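You operate a simulated robot arm through the tools that you are given. There is no shell and no other tool. Be economical: measure what you need, move in short steps, check, and stop when the job is done.

You run a simulated two-armed robot. Do the job below in one go: nothing can be reset, and whatever is moved stays where it is left.

JOB
Take the lid off the blue can and lay it down on the top of the steel bench. Fetch the 20 mm grey long-tailed die from the shelf two of the blue rack and set it on the top of the green bench by the grey rail. Take the grey post and put it on the grey done tray. Take the white ring carton and put it on the top of the green bench by the grey rail. Put the orange stopper on the oil pad in a grey tray. Put the yellow feeler block on top of the brown tie carton. Fetch the yellow prop and set it on the top of the heat box. Put the green stopper on the top of the long table away on the top of the bench by the lockers. Take the brown soap brush and leave it on the yellow redo tray. Put the black rubber mallet on the top of the blue drum away on the shelf one of the blue rack. Open the black waste can lid. The order is free. Set down upright: grey post, white ring carton.
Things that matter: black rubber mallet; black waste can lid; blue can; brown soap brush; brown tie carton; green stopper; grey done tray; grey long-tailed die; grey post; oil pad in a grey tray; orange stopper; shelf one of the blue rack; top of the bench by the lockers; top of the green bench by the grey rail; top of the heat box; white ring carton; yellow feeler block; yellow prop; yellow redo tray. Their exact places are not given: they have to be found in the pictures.

Only the result counts: the job must be done as asked and must still hold three seconds after the hand-in. Knocking over, shifting, dropping, spilling or breaking anything else fails it. A push-on lid holds only when it is set on centred and level and pressed home; a screw cap is set on level and turned clockwise until tight.

ROBOT AND FRAMES
Two 6-joint arms with two-finger grippers on one trunk, on a base that drives. Base frame: it is fixed to the floor where the robot stands at the start and does not move with it; the origin is under the middle of the robot, x ahead of it, y to its left, z up; the surface under the hand at the start is at about z = 850. Units: mm, degrees, N and s.
The left shoulder is at the start at [70, 176, 1077], the right one opposite. With the tool pointing down near the work surface each hand reaches from about 480 to 800 mm from the robot's upright axis, wherever it stands, measured 20 degrees to its own side. Places, roughly: black rubber mallet (20x5x8 cm) [-7000, 5100, 1100]; black waste can lid [-2900, 3500, 900]; blue can [750, 0, 1000]; brown soap brush [-5000, 3000, 750]; brown tie carton [-5250, -3750, 1000]; green stopper (3x3x5 cm) [-3600, 1800, 900]; grey done tray [-6750, -3750, 750]; grey long-tailed die [-5500, -2250, 750]; grey post (7x7x10 cm) [-6600, -3600, 900]; oil pad in a grey tray [-7000, -1000, 750]; orange stopper (3x3x5 cm) [-7100, -200, 300]; shelf one of the blue rack [-5600, -1900, 400]; top of the bench by the lockers [-7100, -400, 800]; top of the green bench by the grey rail [-5200, 700, 700]; top of the heat box [-600, 3000, 900]; white ring carton [-7000, 500, 1250]; yellow feeler block [-4250, -3500, 1000]; yellow prop [-1500, 250, 750]; yellow redo tray [-3250, 1750, 1000]. Payload 2.45 kg a hand.
Tool frame (each hand has its own): the origin (TCP) lies between the finger pads and is the grasp point; the fingertips stand 26 mm ahead of it; z points along the fingers, y is the line along which they close. Largest opening 96 mm; the body of the gripper starts 69 mm behind the TCP.
Orientation is told as [roll, pitch, yaw] about the base's x, y, z axes, in that order, counted from this pose: with the fingers straight down and closing along the base's y, the tool's x points along the base's -x, its y along +y and its z along -z.

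CONTROLS
- The arms move only by the tool send_rows. It takes "left_commands", "right_commands" or both (then of equal length, played together; a hand with none holds still); each is a list of rows, each an object of numbers (a shift or turn left out is 0, a gripper value left out holds the last): "tx", "ty", "tz": the shift along the base's x, y, z in units of 20 mm (1.0 is 20 mm); "ax", "ay", "az": the turn, a rotation vector about the base's x, y, z in units of 8 degrees (1.0 is 8 degrees); "fingers": the finger opening in cm, from 0 to 9.6. In form: [{"tx": .., "ty": .., "tz": .., "ax": .., "ay": .., "az": .., "fingers": ..}, ...]. A call has 1 to 20 rows; each row shifts and turns the commanded pose from where the row before left it. A call with a number of a shift or a turn outside -1 to 1 is refused whole. Each row takes 0.2 s and may step no farther than 50 mm and 8.6 degrees from the row before; otherwise, or with a gripper value out of range, the whole call is refused. A pose out of reach is approached as far as the arm can. The call stops where the force on the tool passes 40 N (or 10 N more than at its start, if that is more) or the arm is blocked; 0.2 s more then pass. The fingers move at their own pace and stop on an object; they squeeze with about 34 N. The grip force told is the motor's: it shows also when the fingers shut on nothing. Time passes only in rows, and 0.2 s behind the last, so rows that do not move let the fingers close. The reply holds the time, the measured pose of the TCP, the force on the tool along the base axes, the opening and the grip force, in the units named above and with some noise, with the torque about the TCP (base axes, N m) and any sound that the robot's microphone picked up, and new pictures: "views" is both (left out), scene, wrist or none (wrist: the cameras of the hands that moved).
- Cameras (640 x 400 px; columns grow to the right, rows downward): "scene" is now at [143, -10.4, 1417.5]; the picture's right is [-0.12, -0.99, 0.00], its down [-0.37, 0.04, -0.93] and it looks along [0.92, -0.11, -0.37] (base axes); focal length 283 px, centre (320, 200). "left" rides on the left gripper at [82, -3, -98] in its tool frame; the picture's right is [0.04, 1.00, 0.00], its down [-0.73, 0.03, -0.68] and it looks along [-0.68, 0.03, 0.73] (tool axes); focal length 256 px, centre (320, 200). "right" rides on the right gripper at [82, 3, -98] in its tool frame; the picture's right is [-0.04, 1.00, 0.00], its down [-0.73, -0.03, -0.68] and it looks along [-0.68, -0.03, 0.73] (tool axes); focal length 256 px, centre (320, 200).
- lift_body(by): slides the trunk up (or, below 0, down) by that many mm; the arms and the scene camera ride with it, the base frame stays. It gives what a move gives, with no picture.
- steer(legs): drives the robot by 1 to 6 legs, each [ahead, left, turn to the left] in mm, mm and degrees, along the robot's own axes; the way and the turn of a leg run together, so that a leg with both is an arc; at most 1500 mm and 180 degrees a leg. The arms and the cameras ride along, it lands a little off, and it stops where it bumps. It gives what a move gives, and a new picture of the scene camera.
- turn_head(pan, tilt): turns the head with the scene camera to pan (to the left, within 86 degrees either way) and tilt (down, from -29 to 69), counted from straight ahead of the robot. It gives what a move gives, and a new picture of the scene camera.
- measure_at(camera, pixels): there is no depth. For up to 12 entries [column, row, z] of the newest picture of that camera ("zoom" is the newest enlarged one), the place [x, y] in the base frame at which the ray of that pixel passes the height z, good to about 3 mm. It takes no simulated time.
- zoom(camera, box): a new picture of the part [left, top, right, bottom] of that camera's present view, enlarged. It takes no simulated time.
- sign_off(): hands the job in; it is judged then, once.

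Work in short steps. Measure before you move; look again where a grasp or a placing could have gone wrong, and mend it. You have 350 turns and 360 pictures in all, those below and enlarged ones among them. Open the grippers and draw the arms clear of the work before you hand the job in, unless the task says otherwise; then end with one line.

The tools are called after "Request:" as name(argument=value, ...) on one line, values as JSON. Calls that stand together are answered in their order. send_rows: Moves the arms, as the interface text tells. Its arguments: {"type":"object","properties":{"left_commands":{"type":"array","items":{"type":"object","properties":{"tx":{"type":"number"},"ty":{"type":"number"},"tz":{"type":"number"},"ax":{"type":"number"},"ay":{"type":"number"},"az":{"type":"number"},"fingers":{"type":"number"}}}},"right_commands":{"type":"array","items":{"type":"object","properties":{"tx":{"type":"number"},"ty":{"type":"number"},"tz":{"type":"number"},"ax":{"type":"number"},"ay":{"type":"number"},"az":{"type":"number"},"fingers":{"type":"number"}}}},"views":{"type":"string","enum":["both","scene","wrist","none"]}},"required":[]} The other tools are called the same way: lift_body (by) slides the trunk up or down; steer (legs) drives the base; turn_head (pan, tilt) turns the head that bears the scene camera; measure_at (camera, pixels) gives the place at which the rays of pixels pass given heights; zoom (camera, box) takes an enlarged picture of a part of a camera's view; sign_off () hands the job in.

At the start:

```text
clock: 0.0
left_tcp_pos: [601.6, 267.8, 1297.0]
left_tool_rot: [0.0, -0.1, 0.0]
left_contact_force: [-0.3, 0.2, -1.1]
left_ft_torque: [0.0, 0.04, 0.0]
left_finger_gap: 96.1
left_grasp_force: 0.2
right_tcp_pos: [601.1, -294.6, 1225.6]
right_tool_rot: [0.0, 0.0, 0.0]
right_contact_force: [-0.1, 1.1, -0.1]
right_ft_torque: [0.0, 0.01, -0.02]
right_finger_gap: 96.3
right_grasp_force: 0.1
trunk travel left (down, up): [-561.0, 279.0]
robot x, y, heading: [-0.2, -2.7, 0.0]
head pan, tilt: [-6.9, 21.6]
```

scene: 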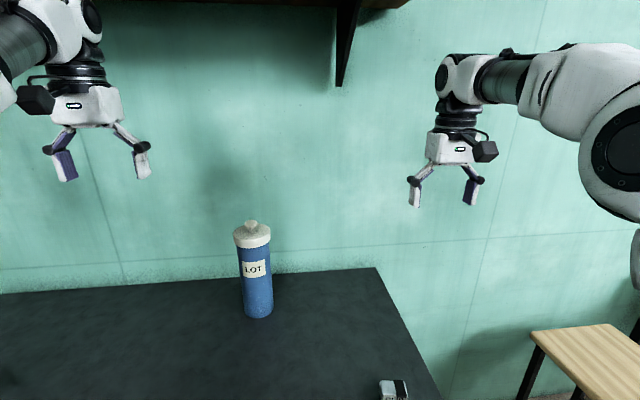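
right: 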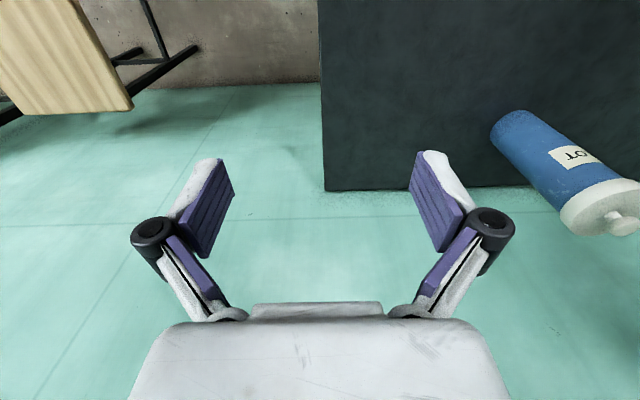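
left: 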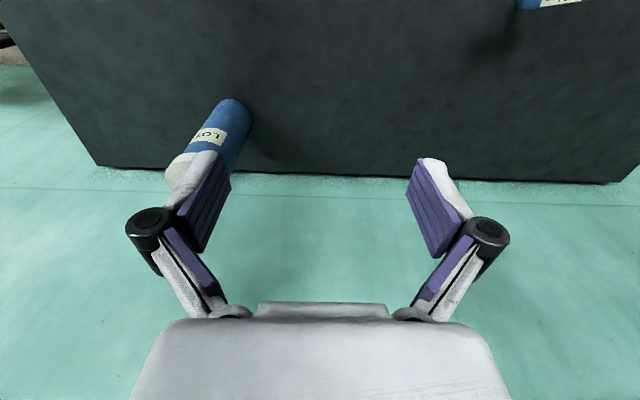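

The scene shows the blue can with a white knobbed lid at (252,235), and its base at about (258,313). I'll measure it and zoom in.

Request:
measure_at(camera="scene", pixels=[[258, 313, 850], [258, 318, 850], [251, 224, 1050], [251, 224, 1080], [251, 224, 1100], [376, 268, 850], [440, 399, 850], [393, 390, 850]])

Request:
zoom(camera="scene", box=[190, 200, 420, 400])

Request:
turn_head(pan=0, tilt=50)

```text
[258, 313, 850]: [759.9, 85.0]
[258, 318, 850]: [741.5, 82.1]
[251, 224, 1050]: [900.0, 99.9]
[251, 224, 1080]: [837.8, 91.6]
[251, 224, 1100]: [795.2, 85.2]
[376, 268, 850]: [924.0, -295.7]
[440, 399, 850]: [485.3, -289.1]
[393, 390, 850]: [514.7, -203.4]
```

```text
2.00 times, centred on (305, 300) of scene
```

zoom: 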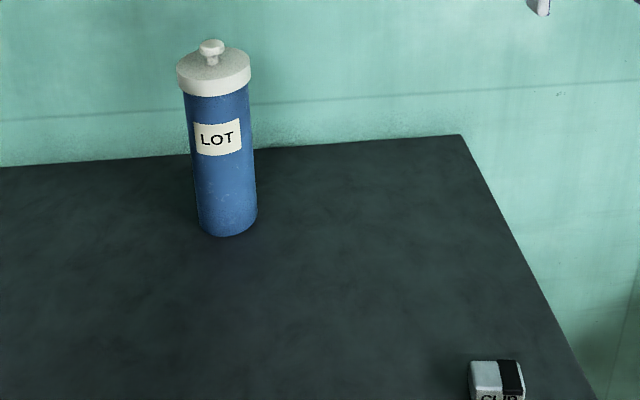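

```text
clock: 0.9
left_tcp_pos: [602.8, 266.5, 1296.1]
left_tool_rot: [0.0, 0.0, 0.0]
left_contact_force: [0.9, 0.3, 0.9]
left_ft_torque: [-0.03, 0.03, 0.0]
left_finger_gap: 96.3
left_grasp_force: 0.1
right_tcp_pos: [601.9, -294.8, 1225.1]
right_tool_rot: [0.1, 0.1, 0.0]
right_contact_force: [0.3, 1.1, -0.8]
right_ft_torque: [-0.01, -0.03, 0.0]
right_finger_gap: 95.8
right_grasp_force: 0.1
trunk travel left (down, up): [-561.0, 279.0]
robot x, y, heading: [-2.3, -2.5, -0.0]
head pan, tilt: [0.0, 50.0]
```

scene: 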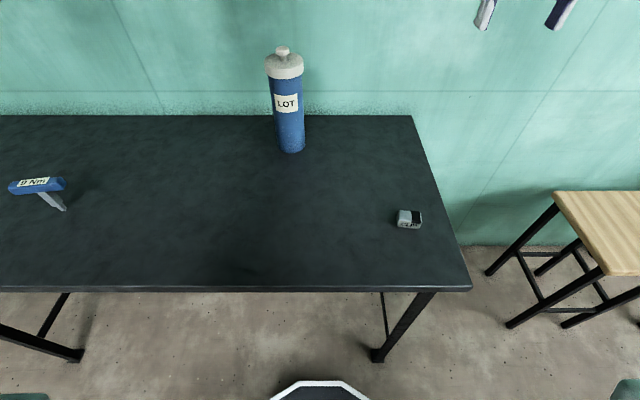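

Measure the can again from this new head angle to fix its position and height by triangulation.

Request:
measure_at(camera="scene", pixels=[[292, 153, 850], [278, 148, 850], [304, 148, 850], [282, 48, 1080], [282, 48, 1100], [282, 48, 1120], [411, 115, 850], [470, 291, 850], [285, 79, 1060], [285, 79, 1080]])

Request:
zoom(camera="scene", box=[230, 30, 340, 160])

Request:
zoom(camera="left", box=[120, 60, 320, 240])

```text
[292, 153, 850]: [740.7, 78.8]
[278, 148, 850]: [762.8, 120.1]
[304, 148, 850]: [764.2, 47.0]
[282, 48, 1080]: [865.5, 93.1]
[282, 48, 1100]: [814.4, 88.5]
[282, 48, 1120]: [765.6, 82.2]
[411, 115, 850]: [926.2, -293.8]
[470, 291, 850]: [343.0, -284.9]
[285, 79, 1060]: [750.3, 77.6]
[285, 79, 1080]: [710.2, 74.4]
```

```text
3.08 times, centred on (285, 95) of scene
```

zoom: 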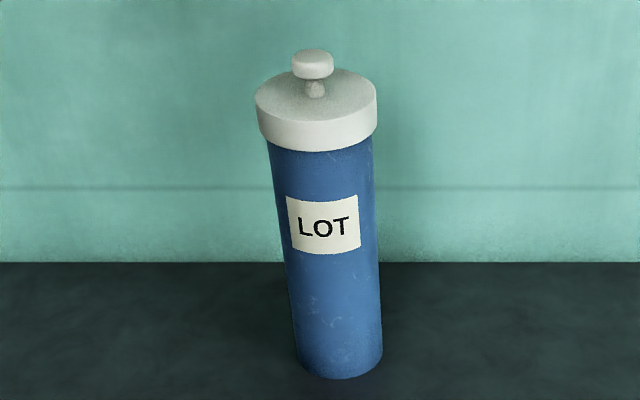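

```text
2.22 times, centred on (220, 150) of left
```

zoom: 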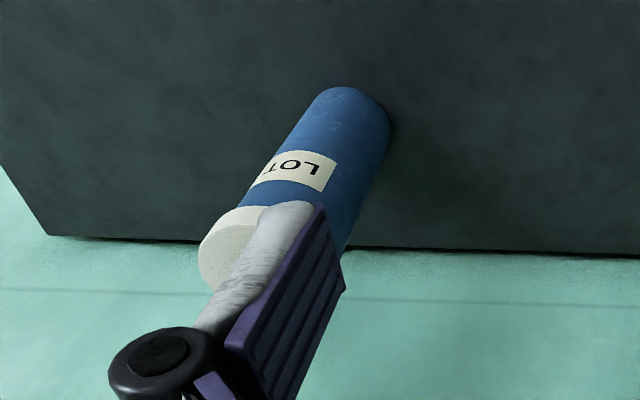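

The can is about (777, 82) with the knob top near z≈1115. I'll drive a bit ahead and right, so the left hand can reach the lid comfortably.

Request:
steer(legs=[[90, -150, 0]])

```text
clock: 2.4
left_tcp_pos: [692.7, 117.3, 1296.5]
left_tool_rot: [0.0, 0.0, 0.2]
left_contact_force: [-0.7, -0.4, 0.9]
left_ft_torque: [0.05, 0.01, -0.01]
left_finger_gap: 96.1
left_grasp_force: 0.1
right_tcp_pos: [693.1, -447.3, 1225.0]
right_tool_rot: [0.0, 0.0, 0.2]
right_contact_force: [0.9, 1.5, 0.1]
right_ft_torque: [-0.01, -0.03, 0.02]
right_finger_gap: 95.8
right_grasp_force: 0.0
trunk travel left (down, up): [-561.0, 279.0]
robot x, y, heading: [88.8, -147.7, 0.3]
head pan, tilt: [0.0, 50.0]
```

scene: 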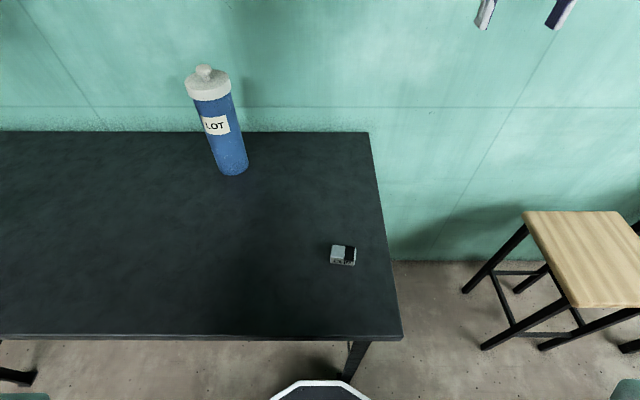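

Move the left hand above the knob, staying high, and look with the wrist camera.

Request:
send_rows(left_commands=[{"tx": 0.84, "ty": -0.34, "tz": -0.7, "fingers": 6}, {"tx": 0.84, "ty": -0.34, "tz": -0.7}, {"tx": 0.84, "ty": -0.34, "tz": -0.7}, {"tx": 0.84, "ty": -0.34, "tz": -0.7}, {"tx": 0.84, "ty": -0.34, "tz": -0.7}, {}], views="both")

```text
clock: 3.8
left_tcp_pos: [755.2, 83.3, 1215.0]
left_tool_rot: [0.1, 0.0, 0.2]
left_contact_force: [-0.8, -0.3, -0.2]
left_ft_torque: [0.0, 0.0, 0.04]
left_finger_gap: 60.4
left_grasp_force: 0.1
left hand out of reach, approached as far as the arm can: row 2, 3, 4, 5
right_tcp_pos: [692.3, -445.6, 1226.5]
right_tool_rot: [0.1, 0.1, 0.2]
right_contact_force: [0.3, 0.3, -0.3]
right_ft_torque: [-0.05, -0.02, 0.02]
right_finger_gap: 96.2
right_grasp_force: 0.0
trunk travel left (down, up): [-561.0, 279.0]
robot x, y, heading: [89.7, -154.4, 0.3]
head pan, tilt: [0.0, 50.0]
```

scene: 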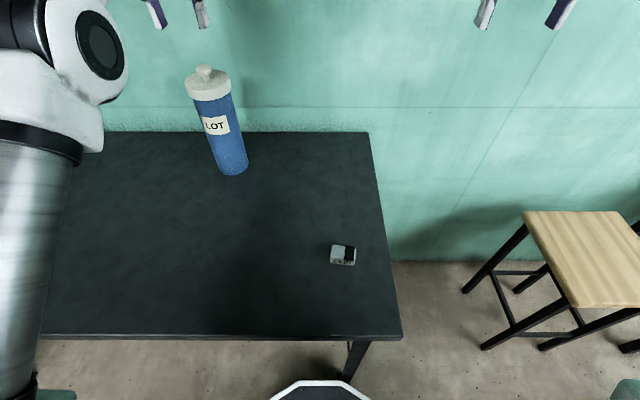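
left: 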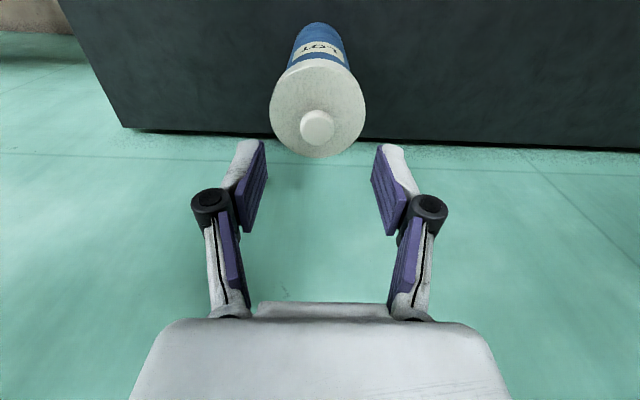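

The hand is at its reach limit at this height, so raise the trunk 120 mm to straighten things out. First measure the knob at (317,125) in the wrist view.

Request:
measure_at(camera="left", pixels=[[317, 125, 1115], [317, 125, 1105], [270, 110, 1088], [365, 110, 1088], [318, 155, 1088], [318, 62, 1088]])

Request:
lift_body(by=120)

```text
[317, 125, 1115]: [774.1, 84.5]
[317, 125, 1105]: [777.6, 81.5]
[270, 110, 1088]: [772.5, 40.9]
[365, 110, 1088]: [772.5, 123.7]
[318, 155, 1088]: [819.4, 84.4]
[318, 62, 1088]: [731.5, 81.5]
```

```text
clock: 5.3
left_tcp_pos: [758.3, 83.8, 1335.6]
left_tool_rot: [-0.1, 0.0, 0.1]
left_contact_force: [-0.2, 0.5, 0.1]
left_ft_torque: [-0.03, -0.01, -0.01]
left_finger_gap: 59.9
left_grasp_force: 0.1
right_tcp_pos: [693.4, -445.6, 1344.8]
right_tool_rot: [0.0, 0.0, 0.2]
right_contact_force: [0.8, -0.3, -0.3]
right_ft_torque: [0.0, -0.02, 0.01]
right_finger_gap: 96.1
right_grasp_force: 0.0
trunk travel left (down, up): [-681.0, 159.0]
robot x, y, heading: [91.6, -151.5, 0.3]
head pan, tilt: [0.0, 50.0]
```

Lower 160 mm straight, then check the pose.

Request:
send_rows(left_commands=[{"tz": -1}, {"tz": -1}, {"tz": -1}, {"tz": -1}, {"tz": -1}, {"tz": -1}, {"tz": -1}, {"tz": -1}, {}], views="wrist")

```text
clock: 7.3
left_tcp_pos: [756.3, 82.4, 1176.0]
left_tool_rot: [-0.1, 0.1, 0.2]
left_contact_force: [-0.9, -0.3, -0.7]
left_ft_torque: [0.0, -0.03, 0.02]
left_finger_gap: 60.0
left_grasp_force: 0.1
right_tcp_pos: [692.3, -446.8, 1345.6]
right_tool_rot: [0.0, -0.1, 0.2]
right_contact_force: [0.6, -0.4, 0.3]
right_ft_torque: [0.04, 0.01, 0.03]
right_finger_gap: 96.0
right_grasp_force: 0.2
trunk travel left (down, up): [-681.0, 159.0]
robot x, y, heading: [92.1, -151.4, 0.2]
head pan, tilt: [0.0, 50.0]
```

left: 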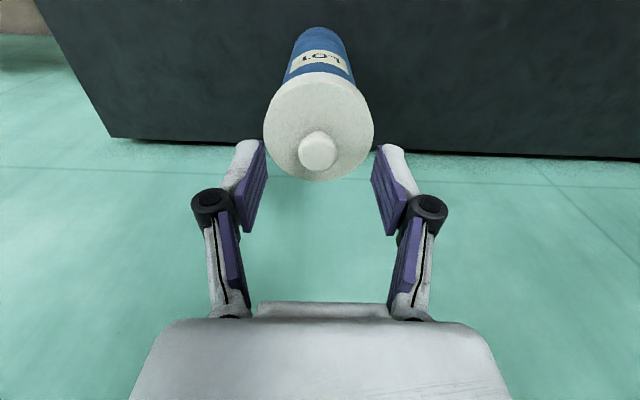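

Move 19 mm ahead and down to z≈1140 in small steps.

Request:
send_rows(left_commands=[{"tx": 0.95}, {"tz": -0.9}, {"tz": -0.9}, {}], views="wrist")

```text
clock: 8.3
left_tcp_pos: [777.6, 83.8, 1138.7]
left_tool_rot: [-0.1, 0.0, 0.1]
left_contact_force: [-0.3, -0.1, -0.4]
left_ft_torque: [-0.01, 0.01, 0.01]
left_finger_gap: 59.9
left_grasp_force: 0.0
right_tcp_pos: [694.6, -446.2, 1344.8]
right_tool_rot: [-0.1, 0.0, 0.1]
right_contact_force: [0.1, -0.6, 0.3]
right_ft_torque: [0.0, 0.0, 0.01]
right_finger_gap: 96.0
right_grasp_force: 0.0
trunk travel left (down, up): [-681.0, 159.0]
robot x, y, heading: [88.1, -154.0, 0.1]
head pan, tilt: [0.0, 50.0]
```

left: 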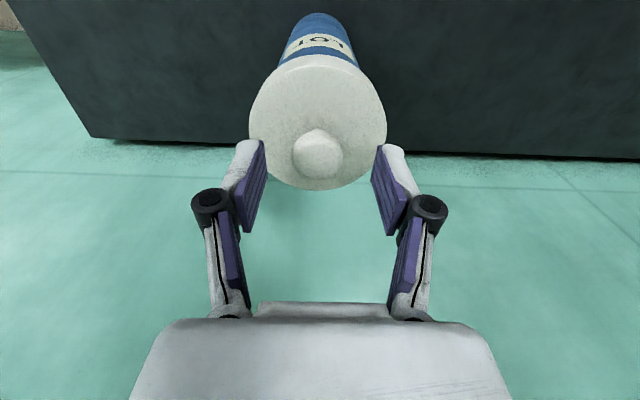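

Request:
measure_at(camera="left", pixels=[[318, 156, 1095], [318, 156, 1105], [318, 156, 1115], [249, 110, 1088], [386, 110, 1088], [318, 190, 1088]])

Request:
zoom(camera="left", box=[220, 40, 420, 240])

```text
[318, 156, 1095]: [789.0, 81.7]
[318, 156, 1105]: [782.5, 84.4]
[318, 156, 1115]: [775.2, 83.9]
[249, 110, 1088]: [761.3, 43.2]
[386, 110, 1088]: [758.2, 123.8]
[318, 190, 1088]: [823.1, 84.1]
```

```text
2.00 times, centred on (320, 140) of left
```

zoom: 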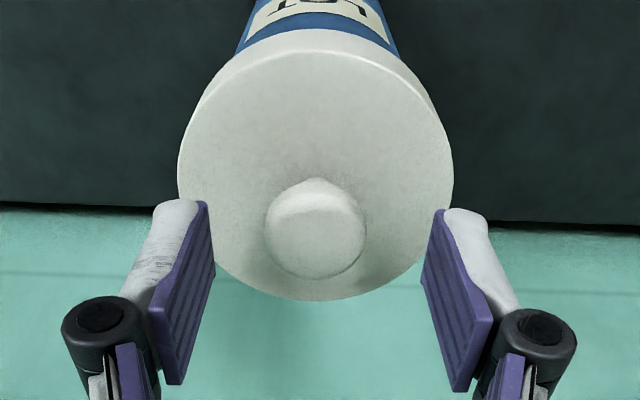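

Lower to z≈1116 and close on the knob.

Request:
send_rows(left_commands=[{"tz": -0.6}, {"tz": -0.6}, {"fingers": 0}, {"fingers": 0}, {"fingers": 0}], views="wrist")

```text
clock: 9.5
left_tcp_pos: [776.9, 83.6, 1116.8]
left_tool_rot: [0.0, -0.1, 0.2]
left_contact_force: [-0.9, 0.6, -0.1]
left_ft_torque: [-0.01, -0.01, -0.02]
left_finger_gap: 26.4
left_grasp_force: 33.7
right_tcp_pos: [693.6, -446.4, 1344.5]
right_tool_rot: [0.0, -0.1, 0.2]
right_contact_force: [-0.2, -0.2, 0.5]
right_ft_torque: [-0.01, 0.01, -0.02]
right_finger_gap: 96.1
right_grasp_force: 0.0
trunk travel left (down, up): [-681.0, 159.0]
robot x, y, heading: [93.8, -150.6, 0.0]
head pan, tilt: [0.0, 50.0]
heard: snap
```

left: 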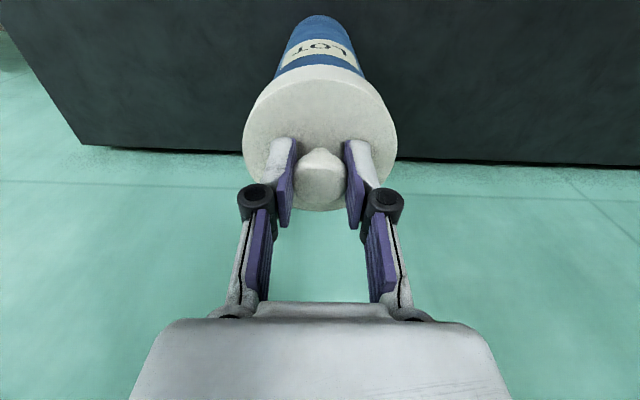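

Gripped (26 mm). Lift gently and check the force.

Request:
send_rows(left_commands=[{"tz": 0.3}, {"tz": 0.3}, {"tz": 0.5}, {"tz": 1}, {"tz": 1}], views="both")

```text
clock: 10.7
left_tcp_pos: [776.3, 81.9, 1177.1]
left_tool_rot: [0.0, -0.1, 0.1]
left_contact_force: [0.0, 0.1, -0.8]
left_ft_torque: [-0.01, 0.01, -0.03]
left_finger_gap: 26.7
left_grasp_force: 34.2
right_tcp_pos: [692.0, -446.1, 1346.1]
right_tool_rot: [0.0, 0.0, 0.1]
right_contact_force: [-0.5, 0.0, -0.4]
right_ft_torque: [-0.01, -0.03, 0.04]
right_finger_gap: 95.9
right_grasp_force: 0.0
trunk travel left (down, up): [-681.0, 159.0]
robot x, y, heading: [91.8, -156.3, 0.0]
head pan, tilt: [0.0, 50.0]
```

scene: 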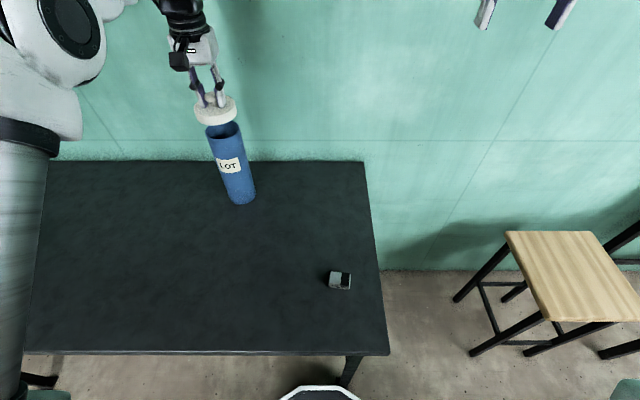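
left: 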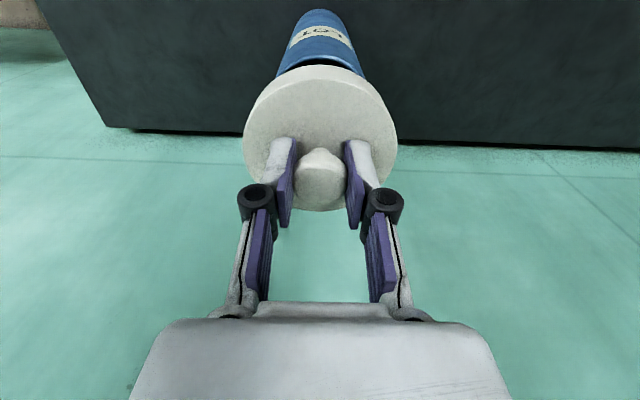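

The lid is off. Bring it back to about (600,150), clear of the can.

Request:
send_rows(left_commands=[{"tx": -0.98, "tz": 0.5}, {"tx": -0.98}, {"tx": -0.98, "ty": 0.4}, {"tx": -0.98, "ty": 0.5}, {"tx": -0.98, "ty": 0.5}, {"tx": -0.98, "ty": 0.5}, {"tx": -0.98, "ty": 0.5}, {"tx": -0.98, "ty": 0.5}, {"tx": -0.98, "ty": 0.5}], views="none")

Request:
lift_body(by=-120)

Request:
send_rows(left_commands=[{"tz": -1}, {"tz": -1}, {"tz": -1}, {"tz": -1}, {"tz": -1}, {"tz": -1}], views="scene")

```text
clock: 12.7
left_tcp_pos: [599.4, 151.5, 1188.4]
left_tool_rot: [0.0, -0.1, 0.2]
left_contact_force: [-0.3, 0.3, -0.3]
left_ft_torque: [-0.04, -0.01, 0.01]
left_finger_gap: 26.3
left_grasp_force: 34.0
right_tcp_pos: [691.7, -444.6, 1345.8]
right_tool_rot: [0.0, -0.1, 0.1]
right_contact_force: [0.2, 0.0, -0.3]
right_ft_torque: [-0.01, 0.03, 0.0]
right_finger_gap: 96.1
right_grasp_force: 0.1
trunk travel left (down, up): [-681.0, 159.0]
robot x, y, heading: [90.6, -151.0, 0.5]
head pan, tilt: [0.0, 50.0]
```

```text
clock: 14.2
left_tcp_pos: [599.7, 150.3, 1068.1]
left_tool_rot: [0.0, -0.1, 0.1]
left_contact_force: [0.1, 0.3, -0.2]
left_ft_torque: [0.04, 0.0, -0.03]
left_finger_gap: 26.8
left_grasp_force: 34.1
right_tcp_pos: [692.7, -446.0, 1224.7]
right_tool_rot: [0.0, 0.0, 0.2]
right_contact_force: [-0.8, -0.6, 0.9]
right_ft_torque: [-0.02, -0.03, 0.0]
right_finger_gap: 96.0
right_grasp_force: 0.0
trunk travel left (down, up): [-561.0, 279.0]
robot x, y, heading: [88.7, -150.7, 0.3]
head pan, tilt: [0.0, 50.0]
```

```text
clock: 15.6
left_tcp_pos: [601.3, 150.0, 946.3]
left_tool_rot: [0.0, 0.0, 0.1]
left_contact_force: [0.0, 0.2, 0.4]
left_ft_torque: [-0.04, -0.01, 0.01]
left_finger_gap: 26.3
left_grasp_force: 34.3
right_tcp_pos: [694.0, -445.0, 1224.2]
right_tool_rot: [0.0, 0.0, 0.2]
right_contact_force: [0.2, 0.1, -0.2]
right_ft_torque: [0.01, 0.03, -0.03]
right_finger_gap: 95.8
right_grasp_force: 0.1
trunk travel left (down, up): [-561.0, 279.0]
robot x, y, heading: [91.2, -151.9, 0.1]
head pan, tilt: [0.0, 50.0]
```

scene: 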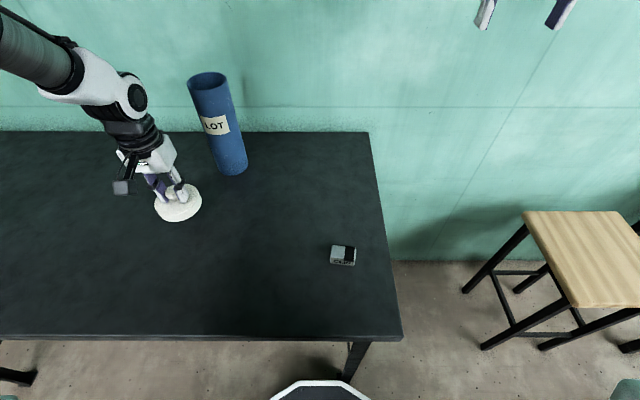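

Lower in small steps until contact.

Request:
send_rows(left_commands=[{"tz": -0.5}, {"tz": -0.5}, {"tz": -0.25}, {"tz": -0.25}, {"tz": -0.25}, {"tz": -0.25}, {"tz": -0.25}, {"tz": -0.25}, {"tz": -0.25}, {"tz": -0.25}, {"tz": -0.25}, {"tz": -0.25}], views="scene")

```text
clock: 17.7
left_tcp_pos: [598.8, 151.8, 897.7]
left_tool_rot: [0.0, -0.8, 0.2]
left_contact_force: [-8.7, 1.3, 24.8]
left_ft_torque: [-0.06, 0.35, -0.06]
left_finger_gap: 26.7
left_grasp_force: 34.5
right_tcp_pos: [689.6, -447.1, 1227.5]
right_tool_rot: [0.2, -0.2, 0.4]
right_contact_force: [-0.3, -0.1, 0.9]
right_ft_torque: [0.0, -0.03, 0.01]
right_finger_gap: 96.2
right_grasp_force: 0.0
trunk travel left (down, up): [-561.0, 279.0]
robot x, y, heading: [91.0, -147.4, 0.1]
head pan, tilt: [0.0, 50.0]
stopped in row 10 (left hand): the force on the tool passed its limit at 49 N (the readings are from after the stop); the commanded pose is now the measured one
```

scene: 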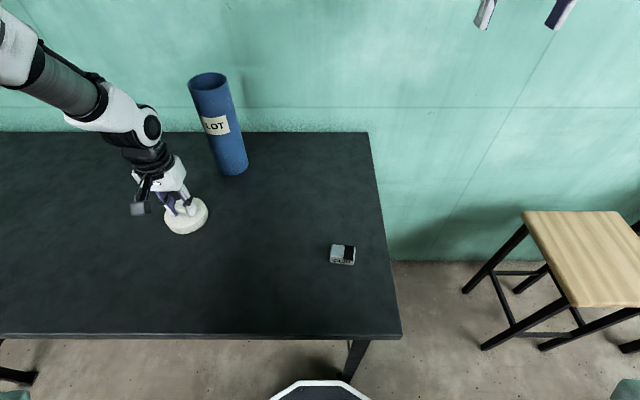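

Lid rests on the bench. Release it and rise, then carry both hands back to a tucked pose.

Request:
send_rows(left_commands=[{"fingers": 6}, {"fingers": 6}, {"tz": 0.5}, {"tz": 1}, {"tz": 1}, {"tz": 1}, {"tz": 1}, {"tz": 1}, {"tz": 1}, {"tz": 1}, {"tz": 1}, {"tz": 1}, {"tz": 1}, {"tz": 1}, {"tz": 1}, {"tz": 1}, {"tz": 1}, {"tz": 1}], views="scene")

```text
clock: 21.5
left_tcp_pos: [602.6, 152.9, 1206.9]
left_tool_rot: [0.1, -0.6, 0.1]
left_contact_force: [-0.1, -0.3, 0.4]
left_ft_torque: [-0.01, 0.0, 0.02]
left_finger_gap: 60.3
left_grasp_force: 0.0
right_tcp_pos: [693.7, -445.9, 1225.4]
right_tool_rot: [0.0, -0.1, 0.1]
right_contact_force: [-0.9, 0.6, 0.6]
right_ft_torque: [0.0, -0.02, 0.01]
right_finger_gap: 95.9
right_grasp_force: 0.2
trunk travel left (down, up): [-561.0, 279.0]
robot x, y, heading: [93.6, -150.9, 0.2]
head pan, tilt: [0.0, 50.0]
```

scene: 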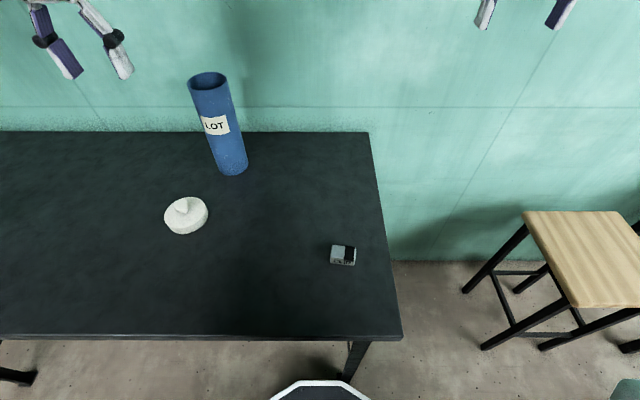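

Lid done. Back away a bit, then look around left and right.

Request:
steer(legs=[[-300, 0, 0]])

Request:
turn_head(pan=86, tilt=15)

Request:
turn_head(pan=-86, tilt=15)

```text
clock: 23.6
left_tcp_pos: [307.3, 152.5, 1205.4]
left_tool_rot: [0.0, -0.6, 0.4]
left_contact_force: [0.2, 0.4, 0.1]
left_ft_torque: [-0.01, -0.02, 0.02]
left_finger_gap: 60.0
left_grasp_force: 0.1
right_tcp_pos: [397.8, -446.0, 1224.9]
right_tool_rot: [-0.1, 0.0, 0.3]
right_contact_force: [0.2, -0.1, 0.1]
right_ft_torque: [0.01, 0.0, 0.03]
right_finger_gap: 96.0
right_grasp_force: 0.0
trunk travel left (down, up): [-561.0, 279.0]
robot x, y, heading: [-202.9, -158.1, 0.2]
head pan, tilt: [0.0, 50.0]
```

scene: 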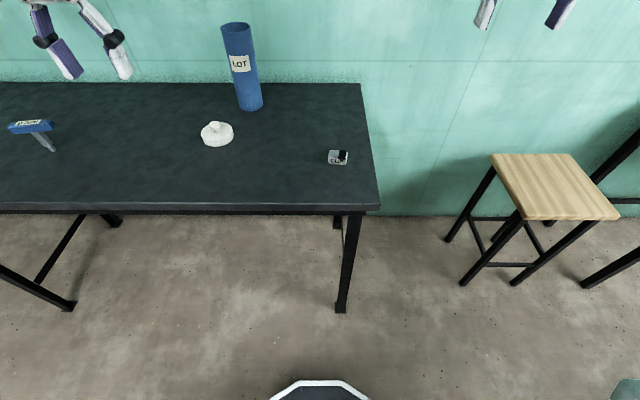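

```text
clock: 25.1
left_tcp_pos: [306.4, 152.8, 1205.1]
left_tool_rot: [-0.1, -0.6, 0.2]
left_contact_force: [-0.4, 0.6, -0.5]
left_ft_torque: [0.03, -0.02, -0.01]
left_finger_gap: 60.3
left_grasp_force: 0.0
right_tcp_pos: [398.7, -446.4, 1225.7]
right_tool_rot: [0.0, 0.0, 0.3]
right_contact_force: [0.1, -0.5, -0.9]
right_ft_torque: [0.06, 0.01, 0.01]
right_finger_gap: 96.1
right_grasp_force: 0.0
trunk travel left (down, up): [-561.0, 279.0]
robot x, y, heading: [-203.2, -155.9, 0.3]
head pan, tilt: [85.9, 15.0]
```

scene: 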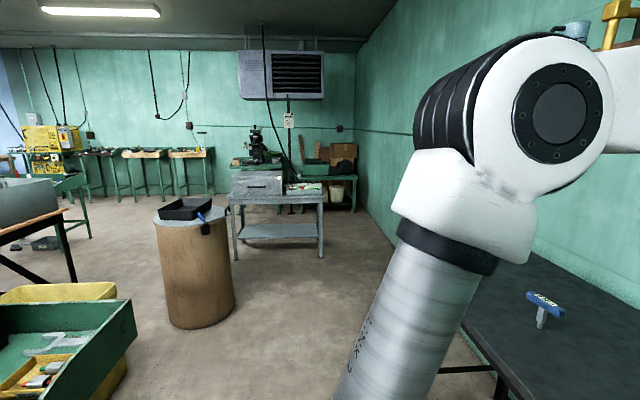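

```text
clock: 27.8
left_tcp_pos: [306.6, 151.1, 1206.4]
left_tool_rot: [0.0, -0.6, 0.3]
left_contact_force: [-0.2, 0.4, -0.4]
left_ft_torque: [-0.02, 0.02, -0.02]
left_finger_gap: 59.6
left_grasp_force: 0.1
right_tcp_pos: [397.9, -445.6, 1225.2]
right_tool_rot: [-0.1, 0.0, 0.3]
right_contact_force: [0.0, -0.4, -0.4]
right_ft_torque: [-0.02, -0.03, 0.0]
right_finger_gap: 95.9
right_grasp_force: 0.1
trunk travel left (down, up): [-561.0, 279.0]
robot x, y, heading: [-204.6, -154.6, 0.4]
head pan, tilt: [-85.9, 15.0]
```

scene: 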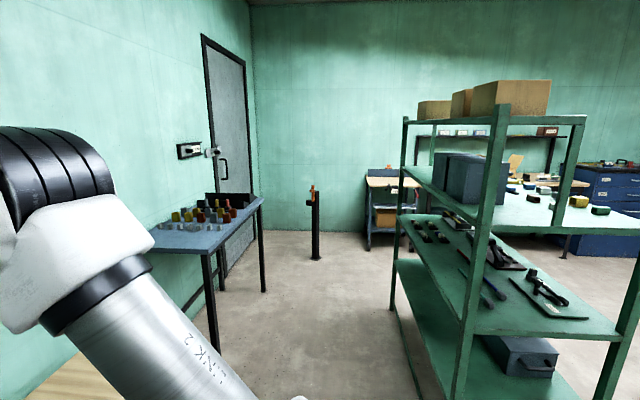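

Measure a few obstacles on both sides to plan the turn.

Request:
measure_at(camera="scene", pixels=[[408, 395, 0], [445, 399, 0], [393, 308, 0], [212, 355, 0], [610, 395, 0], [315, 259, 0]])

Request:
turn_head(pan=86, tilt=45)

```text
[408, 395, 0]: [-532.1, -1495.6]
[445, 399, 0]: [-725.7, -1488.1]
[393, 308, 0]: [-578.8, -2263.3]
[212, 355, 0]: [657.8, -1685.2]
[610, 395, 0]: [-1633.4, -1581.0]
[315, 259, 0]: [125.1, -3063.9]
```

```text
clock: 30.4
left_tcp_pos: [306.5, 151.5, 1205.9]
left_tool_rot: [0.1, -0.6, 0.3]
left_contact_force: [0.3, 0.4, 0.9]
left_ft_torque: [0.01, -0.01, -0.02]
left_finger_gap: 60.0
left_grasp_force: 0.1
right_tcp_pos: [398.3, -445.8, 1225.1]
right_tool_rot: [0.0, 0.1, 0.3]
right_contact_force: [0.5, -0.1, -0.1]
right_ft_torque: [0.0, 0.03, 0.02]
right_finger_gap: 96.0
right_grasp_force: 0.0
trunk travel left (down, up): [-561.0, 279.0]
robot x, y, heading: [-205.1, -154.3, 0.3]
head pan, tilt: [85.9, 45.0]
```

scene: 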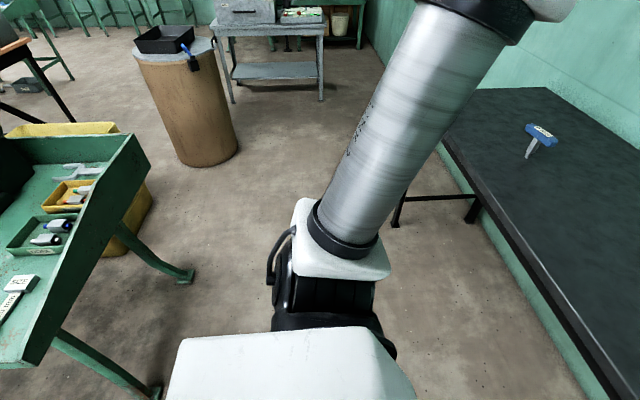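

Request:
measure_at(camera="scene", pixels=[[150, 166, 850], [133, 134, 850], [38, 366, 850], [155, 390, 0], [185, 278, 0], [190, 165, 0]])

Request:
steer(legs=[[0, 0, 90]])

Request:
turn_head(pan=60, tilt=25)

```text
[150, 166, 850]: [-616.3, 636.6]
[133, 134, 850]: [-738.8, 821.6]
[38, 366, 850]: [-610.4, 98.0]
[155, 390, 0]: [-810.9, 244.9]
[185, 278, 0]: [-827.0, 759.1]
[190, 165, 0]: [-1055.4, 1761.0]
```

```text
clock: 34.6
left_tcp_pos: [-510.1, 358.9, 1206.2]
left_tool_rot: [0.1, -0.6, 90.3]
left_contact_force: [0.4, -0.3, -0.1]
left_ft_torque: [-0.02, -0.03, 0.0]
left_finger_gap: 60.2
left_grasp_force: 0.1
right_tcp_pos: [88.3, 447.4, 1225.4]
right_tool_rot: [-0.1, 0.0, 90.2]
right_contact_force: [-0.5, 0.8, 0.0]
right_ft_torque: [-0.04, -0.04, 0.03]
right_finger_gap: 95.9
right_grasp_force: 0.1
trunk travel left (down, up): [-561.0, 279.0]
robot x, y, heading: [-205.0, -155.0, 90.2]
head pan, tilt: [85.9, 45.0]
```

scene: 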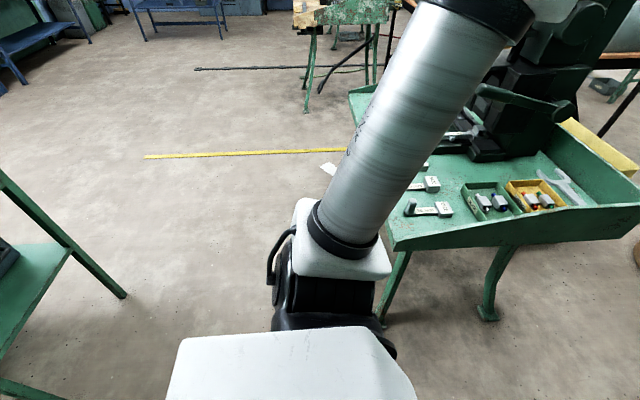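

```text
clock: 35.5
left_tcp_pos: [-510.4, 357.8, 1205.5]
left_tool_rot: [0.1, -0.6, 90.2]
left_contact_force: [0.4, -0.6, -0.5]
left_ft_torque: [0.03, 0.04, -0.01]
left_finger_gap: 60.1
left_grasp_force: 0.0
right_tcp_pos: [87.3, 448.5, 1225.5]
right_tool_rot: [0.1, -0.1, 90.2]
right_contact_force: [0.5, -0.4, -0.8]
right_ft_torque: [0.0, 0.0, -0.02]
right_finger_gap: 96.0
right_grasp_force: 0.0
trunk travel left (down, up): [-561.0, 279.0]
robot x, y, heading: [-206.8, -152.1, 89.9]
head pan, tilt: [60.0, 25.0]
```

scene: 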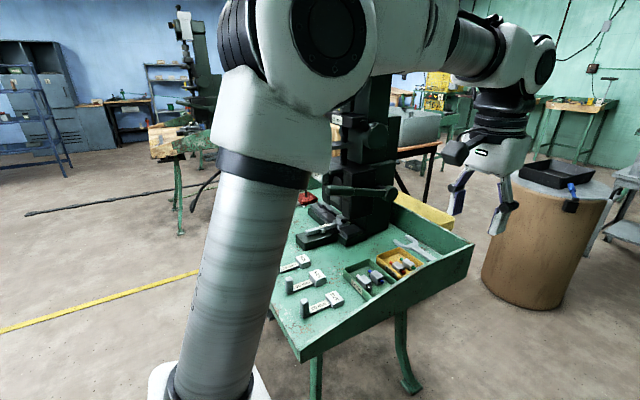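

Back away from the machine table (I'm heading +y, so reverse 350), then turn left to face -x.

Request:
steer(legs=[[-400, 0, 0], [0, 0, 90]])

Request:
turn_head(pan=0, tilt=20)

Request:
turn_head(pan=-50, tilt=20)

```text
clock: 41.8
left_tcp_pos: [-718.4, -855.5, 1205.8]
left_tool_rot: [0.1, -0.6, 180.1]
left_contact_force: [-0.3, -0.5, -0.2]
left_ft_torque: [0.0, 0.0, 0.02]
left_finger_gap: 59.9
left_grasp_force: 0.0
right_tcp_pos: [-807.0, -257.3, 1225.7]
right_tool_rot: [0.0, 0.0, 179.9]
right_contact_force: [-0.8, 0.0, -0.2]
right_ft_torque: [0.04, 0.01, 0.01]
right_finger_gap: 95.7
right_grasp_force: 0.0
trunk travel left (down, up): [-561.0, 279.0]
robot x, y, heading: [-204.9, -556.8, 179.8]
head pan, tilt: [60.0, 25.0]
```

scene: 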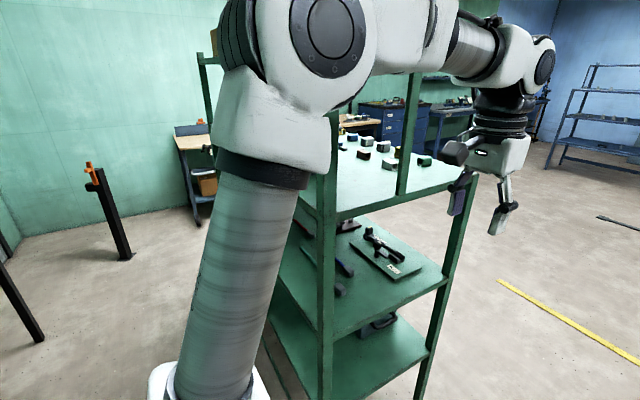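

```text
clock: 43.1
left_tcp_pos: [-718.7, -855.6, 1205.8]
left_tool_rot: [0.1, -0.6, 180.1]
left_contact_force: [0.7, -0.1, 0.5]
left_ft_torque: [0.04, -0.01, 0.0]
left_finger_gap: 60.2
left_grasp_force: 0.0
right_tcp_pos: [-806.6, -256.5, 1225.2]
right_tool_rot: [0.0, 0.0, 180.0]
right_contact_force: [-0.1, 0.9, -0.5]
right_ft_torque: [-0.01, 0.0, -0.01]
right_finger_gap: 96.3
right_grasp_force: 0.0
trunk travel left (down, up): [-561.0, 279.0]
robot x, y, heading: [-204.5, -551.6, 180.3]
head pan, tilt: [0.0, 20.0]
```

scene: 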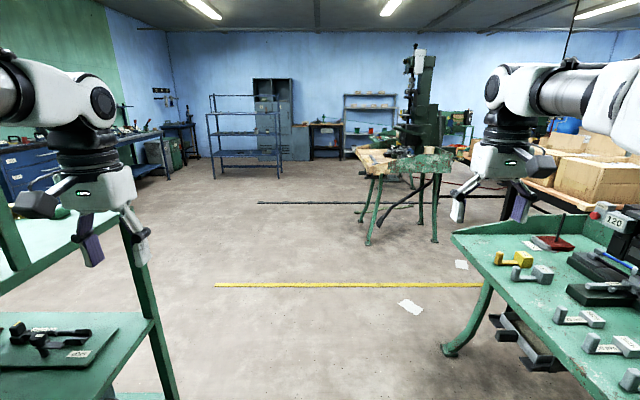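

```text
clock: 44.2
left_tcp_pos: [-719.2, -854.9, 1207.5]
left_tool_rot: [0.1, -0.6, 180.0]
left_contact_force: [0.0, 0.3, -0.6]
left_ft_torque: [0.0, -0.05, -0.03]
left_finger_gap: 60.0
left_grasp_force: 0.0
right_tcp_pos: [-806.1, -256.5, 1224.6]
right_tool_rot: [-0.1, 0.0, 180.0]
right_contact_force: [0.2, 0.5, -0.6]
right_ft_torque: [0.03, -0.01, 0.03]
right_finger_gap: 95.9
right_grasp_force: 0.0
trunk travel left (down, up): [-561.0, 279.0]
robot x, y, heading: [-209.2, -550.5, 179.8]
head pan, tilt: [-50.0, 20.0]
```

scene: 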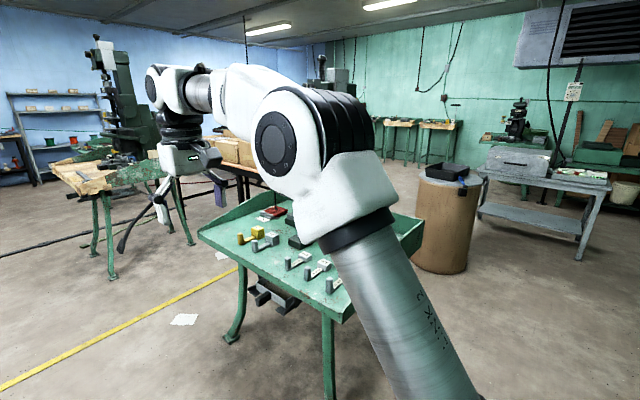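

The yellow prop seems to be the yellow piece on the green machine table at (515,258) of the straight-ahead view. Look at it closer.

Request:
turn_head(pan=-25, tilt=30)

Request:
zoom(camera="scene", box=[220, 100, 540, 300])

```text
clock: 45.1
left_tcp_pos: [-718.5, -855.1, 1205.5]
left_tool_rot: [0.1, -0.6, 180.0]
left_contact_force: [-0.4, -0.1, -0.3]
left_ft_torque: [-0.02, 0.04, -0.01]
left_finger_gap: 59.9
left_grasp_force: 0.1
right_tcp_pos: [-805.0, -257.3, 1226.0]
right_tool_rot: [0.0, 0.0, 180.0]
right_contact_force: [0.8, -0.3, 0.5]
right_ft_torque: [0.0, -0.01, -0.01]
right_finger_gap: 95.9
right_grasp_force: 0.0
trunk travel left (down, up): [-561.0, 279.0]
robot x, y, heading: [-203.4, -550.4, 179.8]
head pan, tilt: [-25.0, 30.0]
```

scene: 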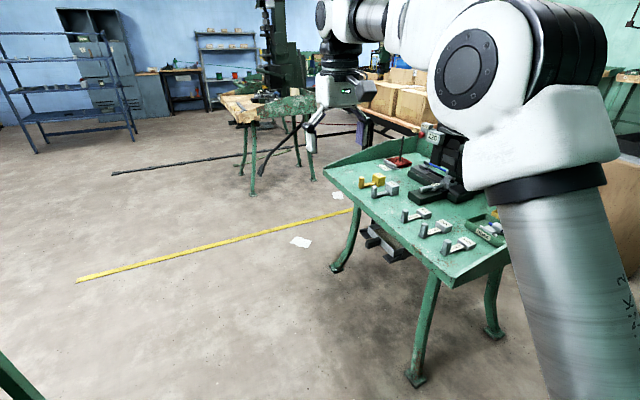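

```text
2.00 times, centred on (380, 200) of scene
```

zoom: 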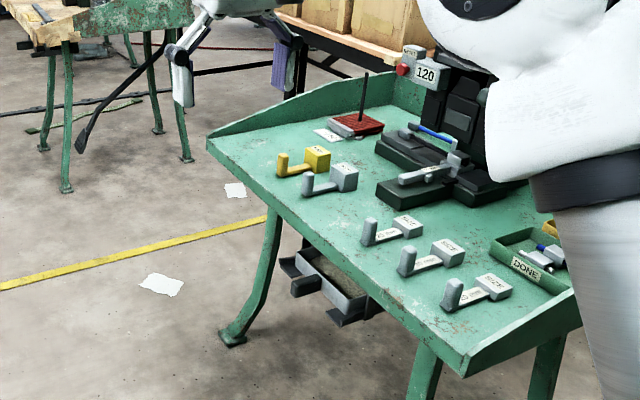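

Request:
measure_at(camera="scene", pixels=[[378, 183, 800], [365, 187, 800], [324, 174, 800], [450, 287, 800], [338, 269, 0], [415, 382, 0], [492, 337, 0]])

Request:
steer(legs=[[1150, 0, 0]])

Request:
turn_head(pan=-80, tilt=40)

```text
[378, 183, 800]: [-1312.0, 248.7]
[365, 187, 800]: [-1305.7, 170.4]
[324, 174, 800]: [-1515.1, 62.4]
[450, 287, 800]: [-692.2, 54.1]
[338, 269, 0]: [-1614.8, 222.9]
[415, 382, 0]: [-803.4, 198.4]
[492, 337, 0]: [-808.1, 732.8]
```

```text
clock: 51.0
left_tcp_pos: [-1872.6, -836.6, 1206.4]
left_tool_rot: [0.1, -0.7, 179.0]
left_contact_force: [1.0, 0.5, -0.4]
left_ft_torque: [0.01, 0.0, -0.03]
left_finger_gap: 60.0
left_grasp_force: 0.0
right_tcp_pos: [-1948.6, -236.8, 1224.8]
right_tool_rot: [0.0, 0.0, 179.1]
right_contact_force: [-0.5, -0.2, -0.6]
right_ft_torque: [0.02, -0.02, 0.04]
right_finger_gap: 96.1
right_grasp_force: 0.0
trunk travel left (down, up): [-561.0, 279.0]
robot x, y, heading: [-1357.1, -542.5, 179.0]
head pan, tilt: [-25.0, 30.0]
```

scene: 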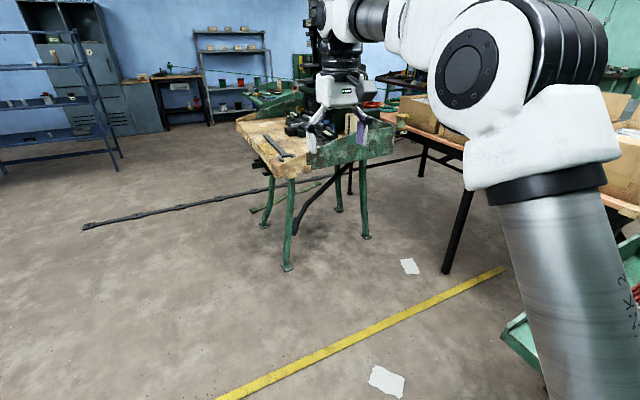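

```text
clock: 52.2
left_tcp_pos: [-1871.4, -836.6, 1205.9]
left_tool_rot: [0.1, -0.5, 179.0]
left_contact_force: [0.7, 1.0, 0.0]
left_ft_torque: [-0.01, 0.01, 0.03]
left_finger_gap: 60.0
left_grasp_force: 0.0
right_tcp_pos: [-1948.6, -236.3, 1225.2]
right_tool_rot: [0.0, 0.0, 179.0]
right_contact_force: [-0.1, 0.3, 0.6]
right_ft_torque: [0.01, 0.01, -0.01]
right_finger_gap: 96.2
right_grasp_force: 0.1
trunk travel left (down, up): [-561.0, 279.0]
robot x, y, heading: [-1352.0, -537.8, 179.1]
head pan, tilt: [-80.0, 40.0]
```

scene: 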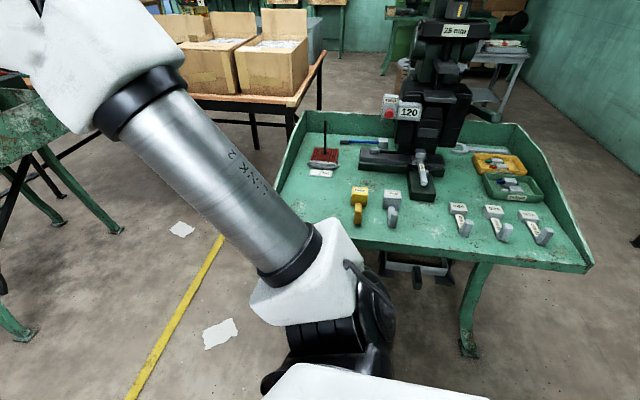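

Turn right to face the table (heading 90°), shifting a bit so the right hand lines up.

Request:
steer(legs=[[130, 0, 0], [0, 0, -89]])

Request:
turn_head(pan=-10, tilt=45)

```text
clock: 57.3
left_tcp_pos: [-1789.1, -26.2, 1206.6]
left_tool_rot: [0.1, -0.6, 90.3]
left_contact_force: [0.4, 0.4, 0.7]
left_ft_torque: [0.0, -0.02, 0.02]
left_finger_gap: 60.1
left_grasp_force: 0.0
right_tcp_pos: [-1190.0, 63.2, 1225.9]
right_tool_rot: [0.1, 0.0, 90.3]
right_contact_force: [0.3, 0.3, 0.1]
right_ft_torque: [0.0, 0.01, -0.02]
right_finger_gap: 96.1
right_grasp_force: 0.0
trunk travel left (down, up): [-561.0, 279.0]
robot x, y, heading: [-1480.8, -539.2, 90.5]
head pan, tilt: [-80.0, 40.0]
```

scene: 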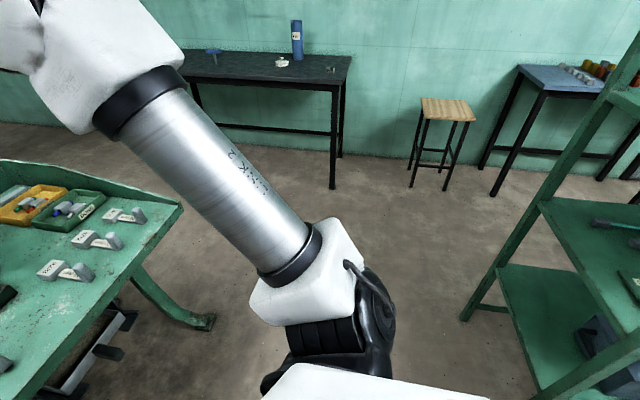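

```text
clock: 58.7
left_tcp_pos: [-1788.1, -26.5, 1205.5]
left_tool_rot: [0.1, -0.7, 90.3]
left_contact_force: [-1.2, 0.0, -0.3]
left_ft_torque: [-0.01, 0.03, 0.0]
left_finger_gap: 59.9
left_grasp_force: 0.1
right_tcp_pos: [-1189.0, 63.6, 1225.2]
right_tool_rot: [-0.1, 0.0, 90.3]
right_contact_force: [0.6, -0.1, -0.3]
right_ft_torque: [-0.02, -0.01, 0.03]
right_finger_gap: 96.0
right_grasp_force: 0.1
trunk travel left (down, up): [-561.0, 279.0]
robot x, y, heading: [-1480.3, -539.5, 90.4]
head pan, tilt: [-10.0, 45.0]
```

scene: 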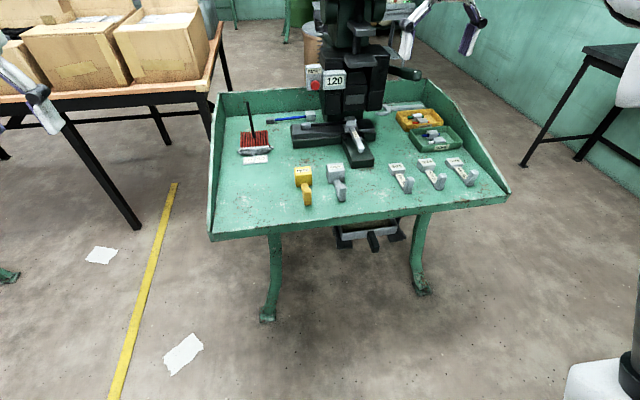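

Request:
zoom(camera="scene", box=[270, 140, 390, 220])

Request:
measure_at(camera="scene", pixels=[[303, 183, 800], [308, 206, 800], [210, 241, 800], [510, 195, 800], [268, 316, 0], [425, 290, 0], [303, 183, 750], [210, 241, 750]])

```text
5.00 times, centred on (330, 180) of scene
```

zoom: 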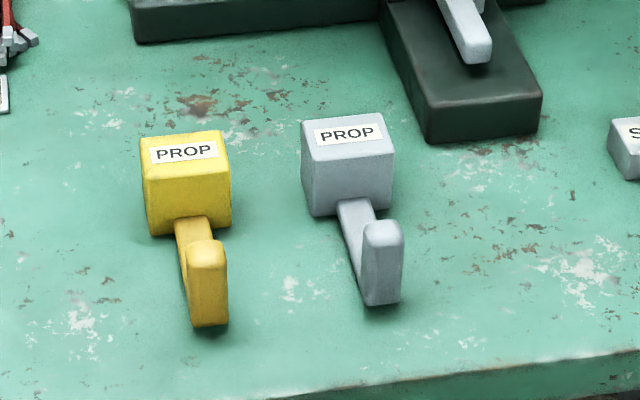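

```text
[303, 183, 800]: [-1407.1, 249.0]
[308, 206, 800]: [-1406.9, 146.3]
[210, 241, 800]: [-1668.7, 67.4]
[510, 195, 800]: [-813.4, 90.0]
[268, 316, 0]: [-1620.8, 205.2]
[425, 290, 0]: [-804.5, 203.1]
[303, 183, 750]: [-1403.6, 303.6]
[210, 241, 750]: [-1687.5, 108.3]
```

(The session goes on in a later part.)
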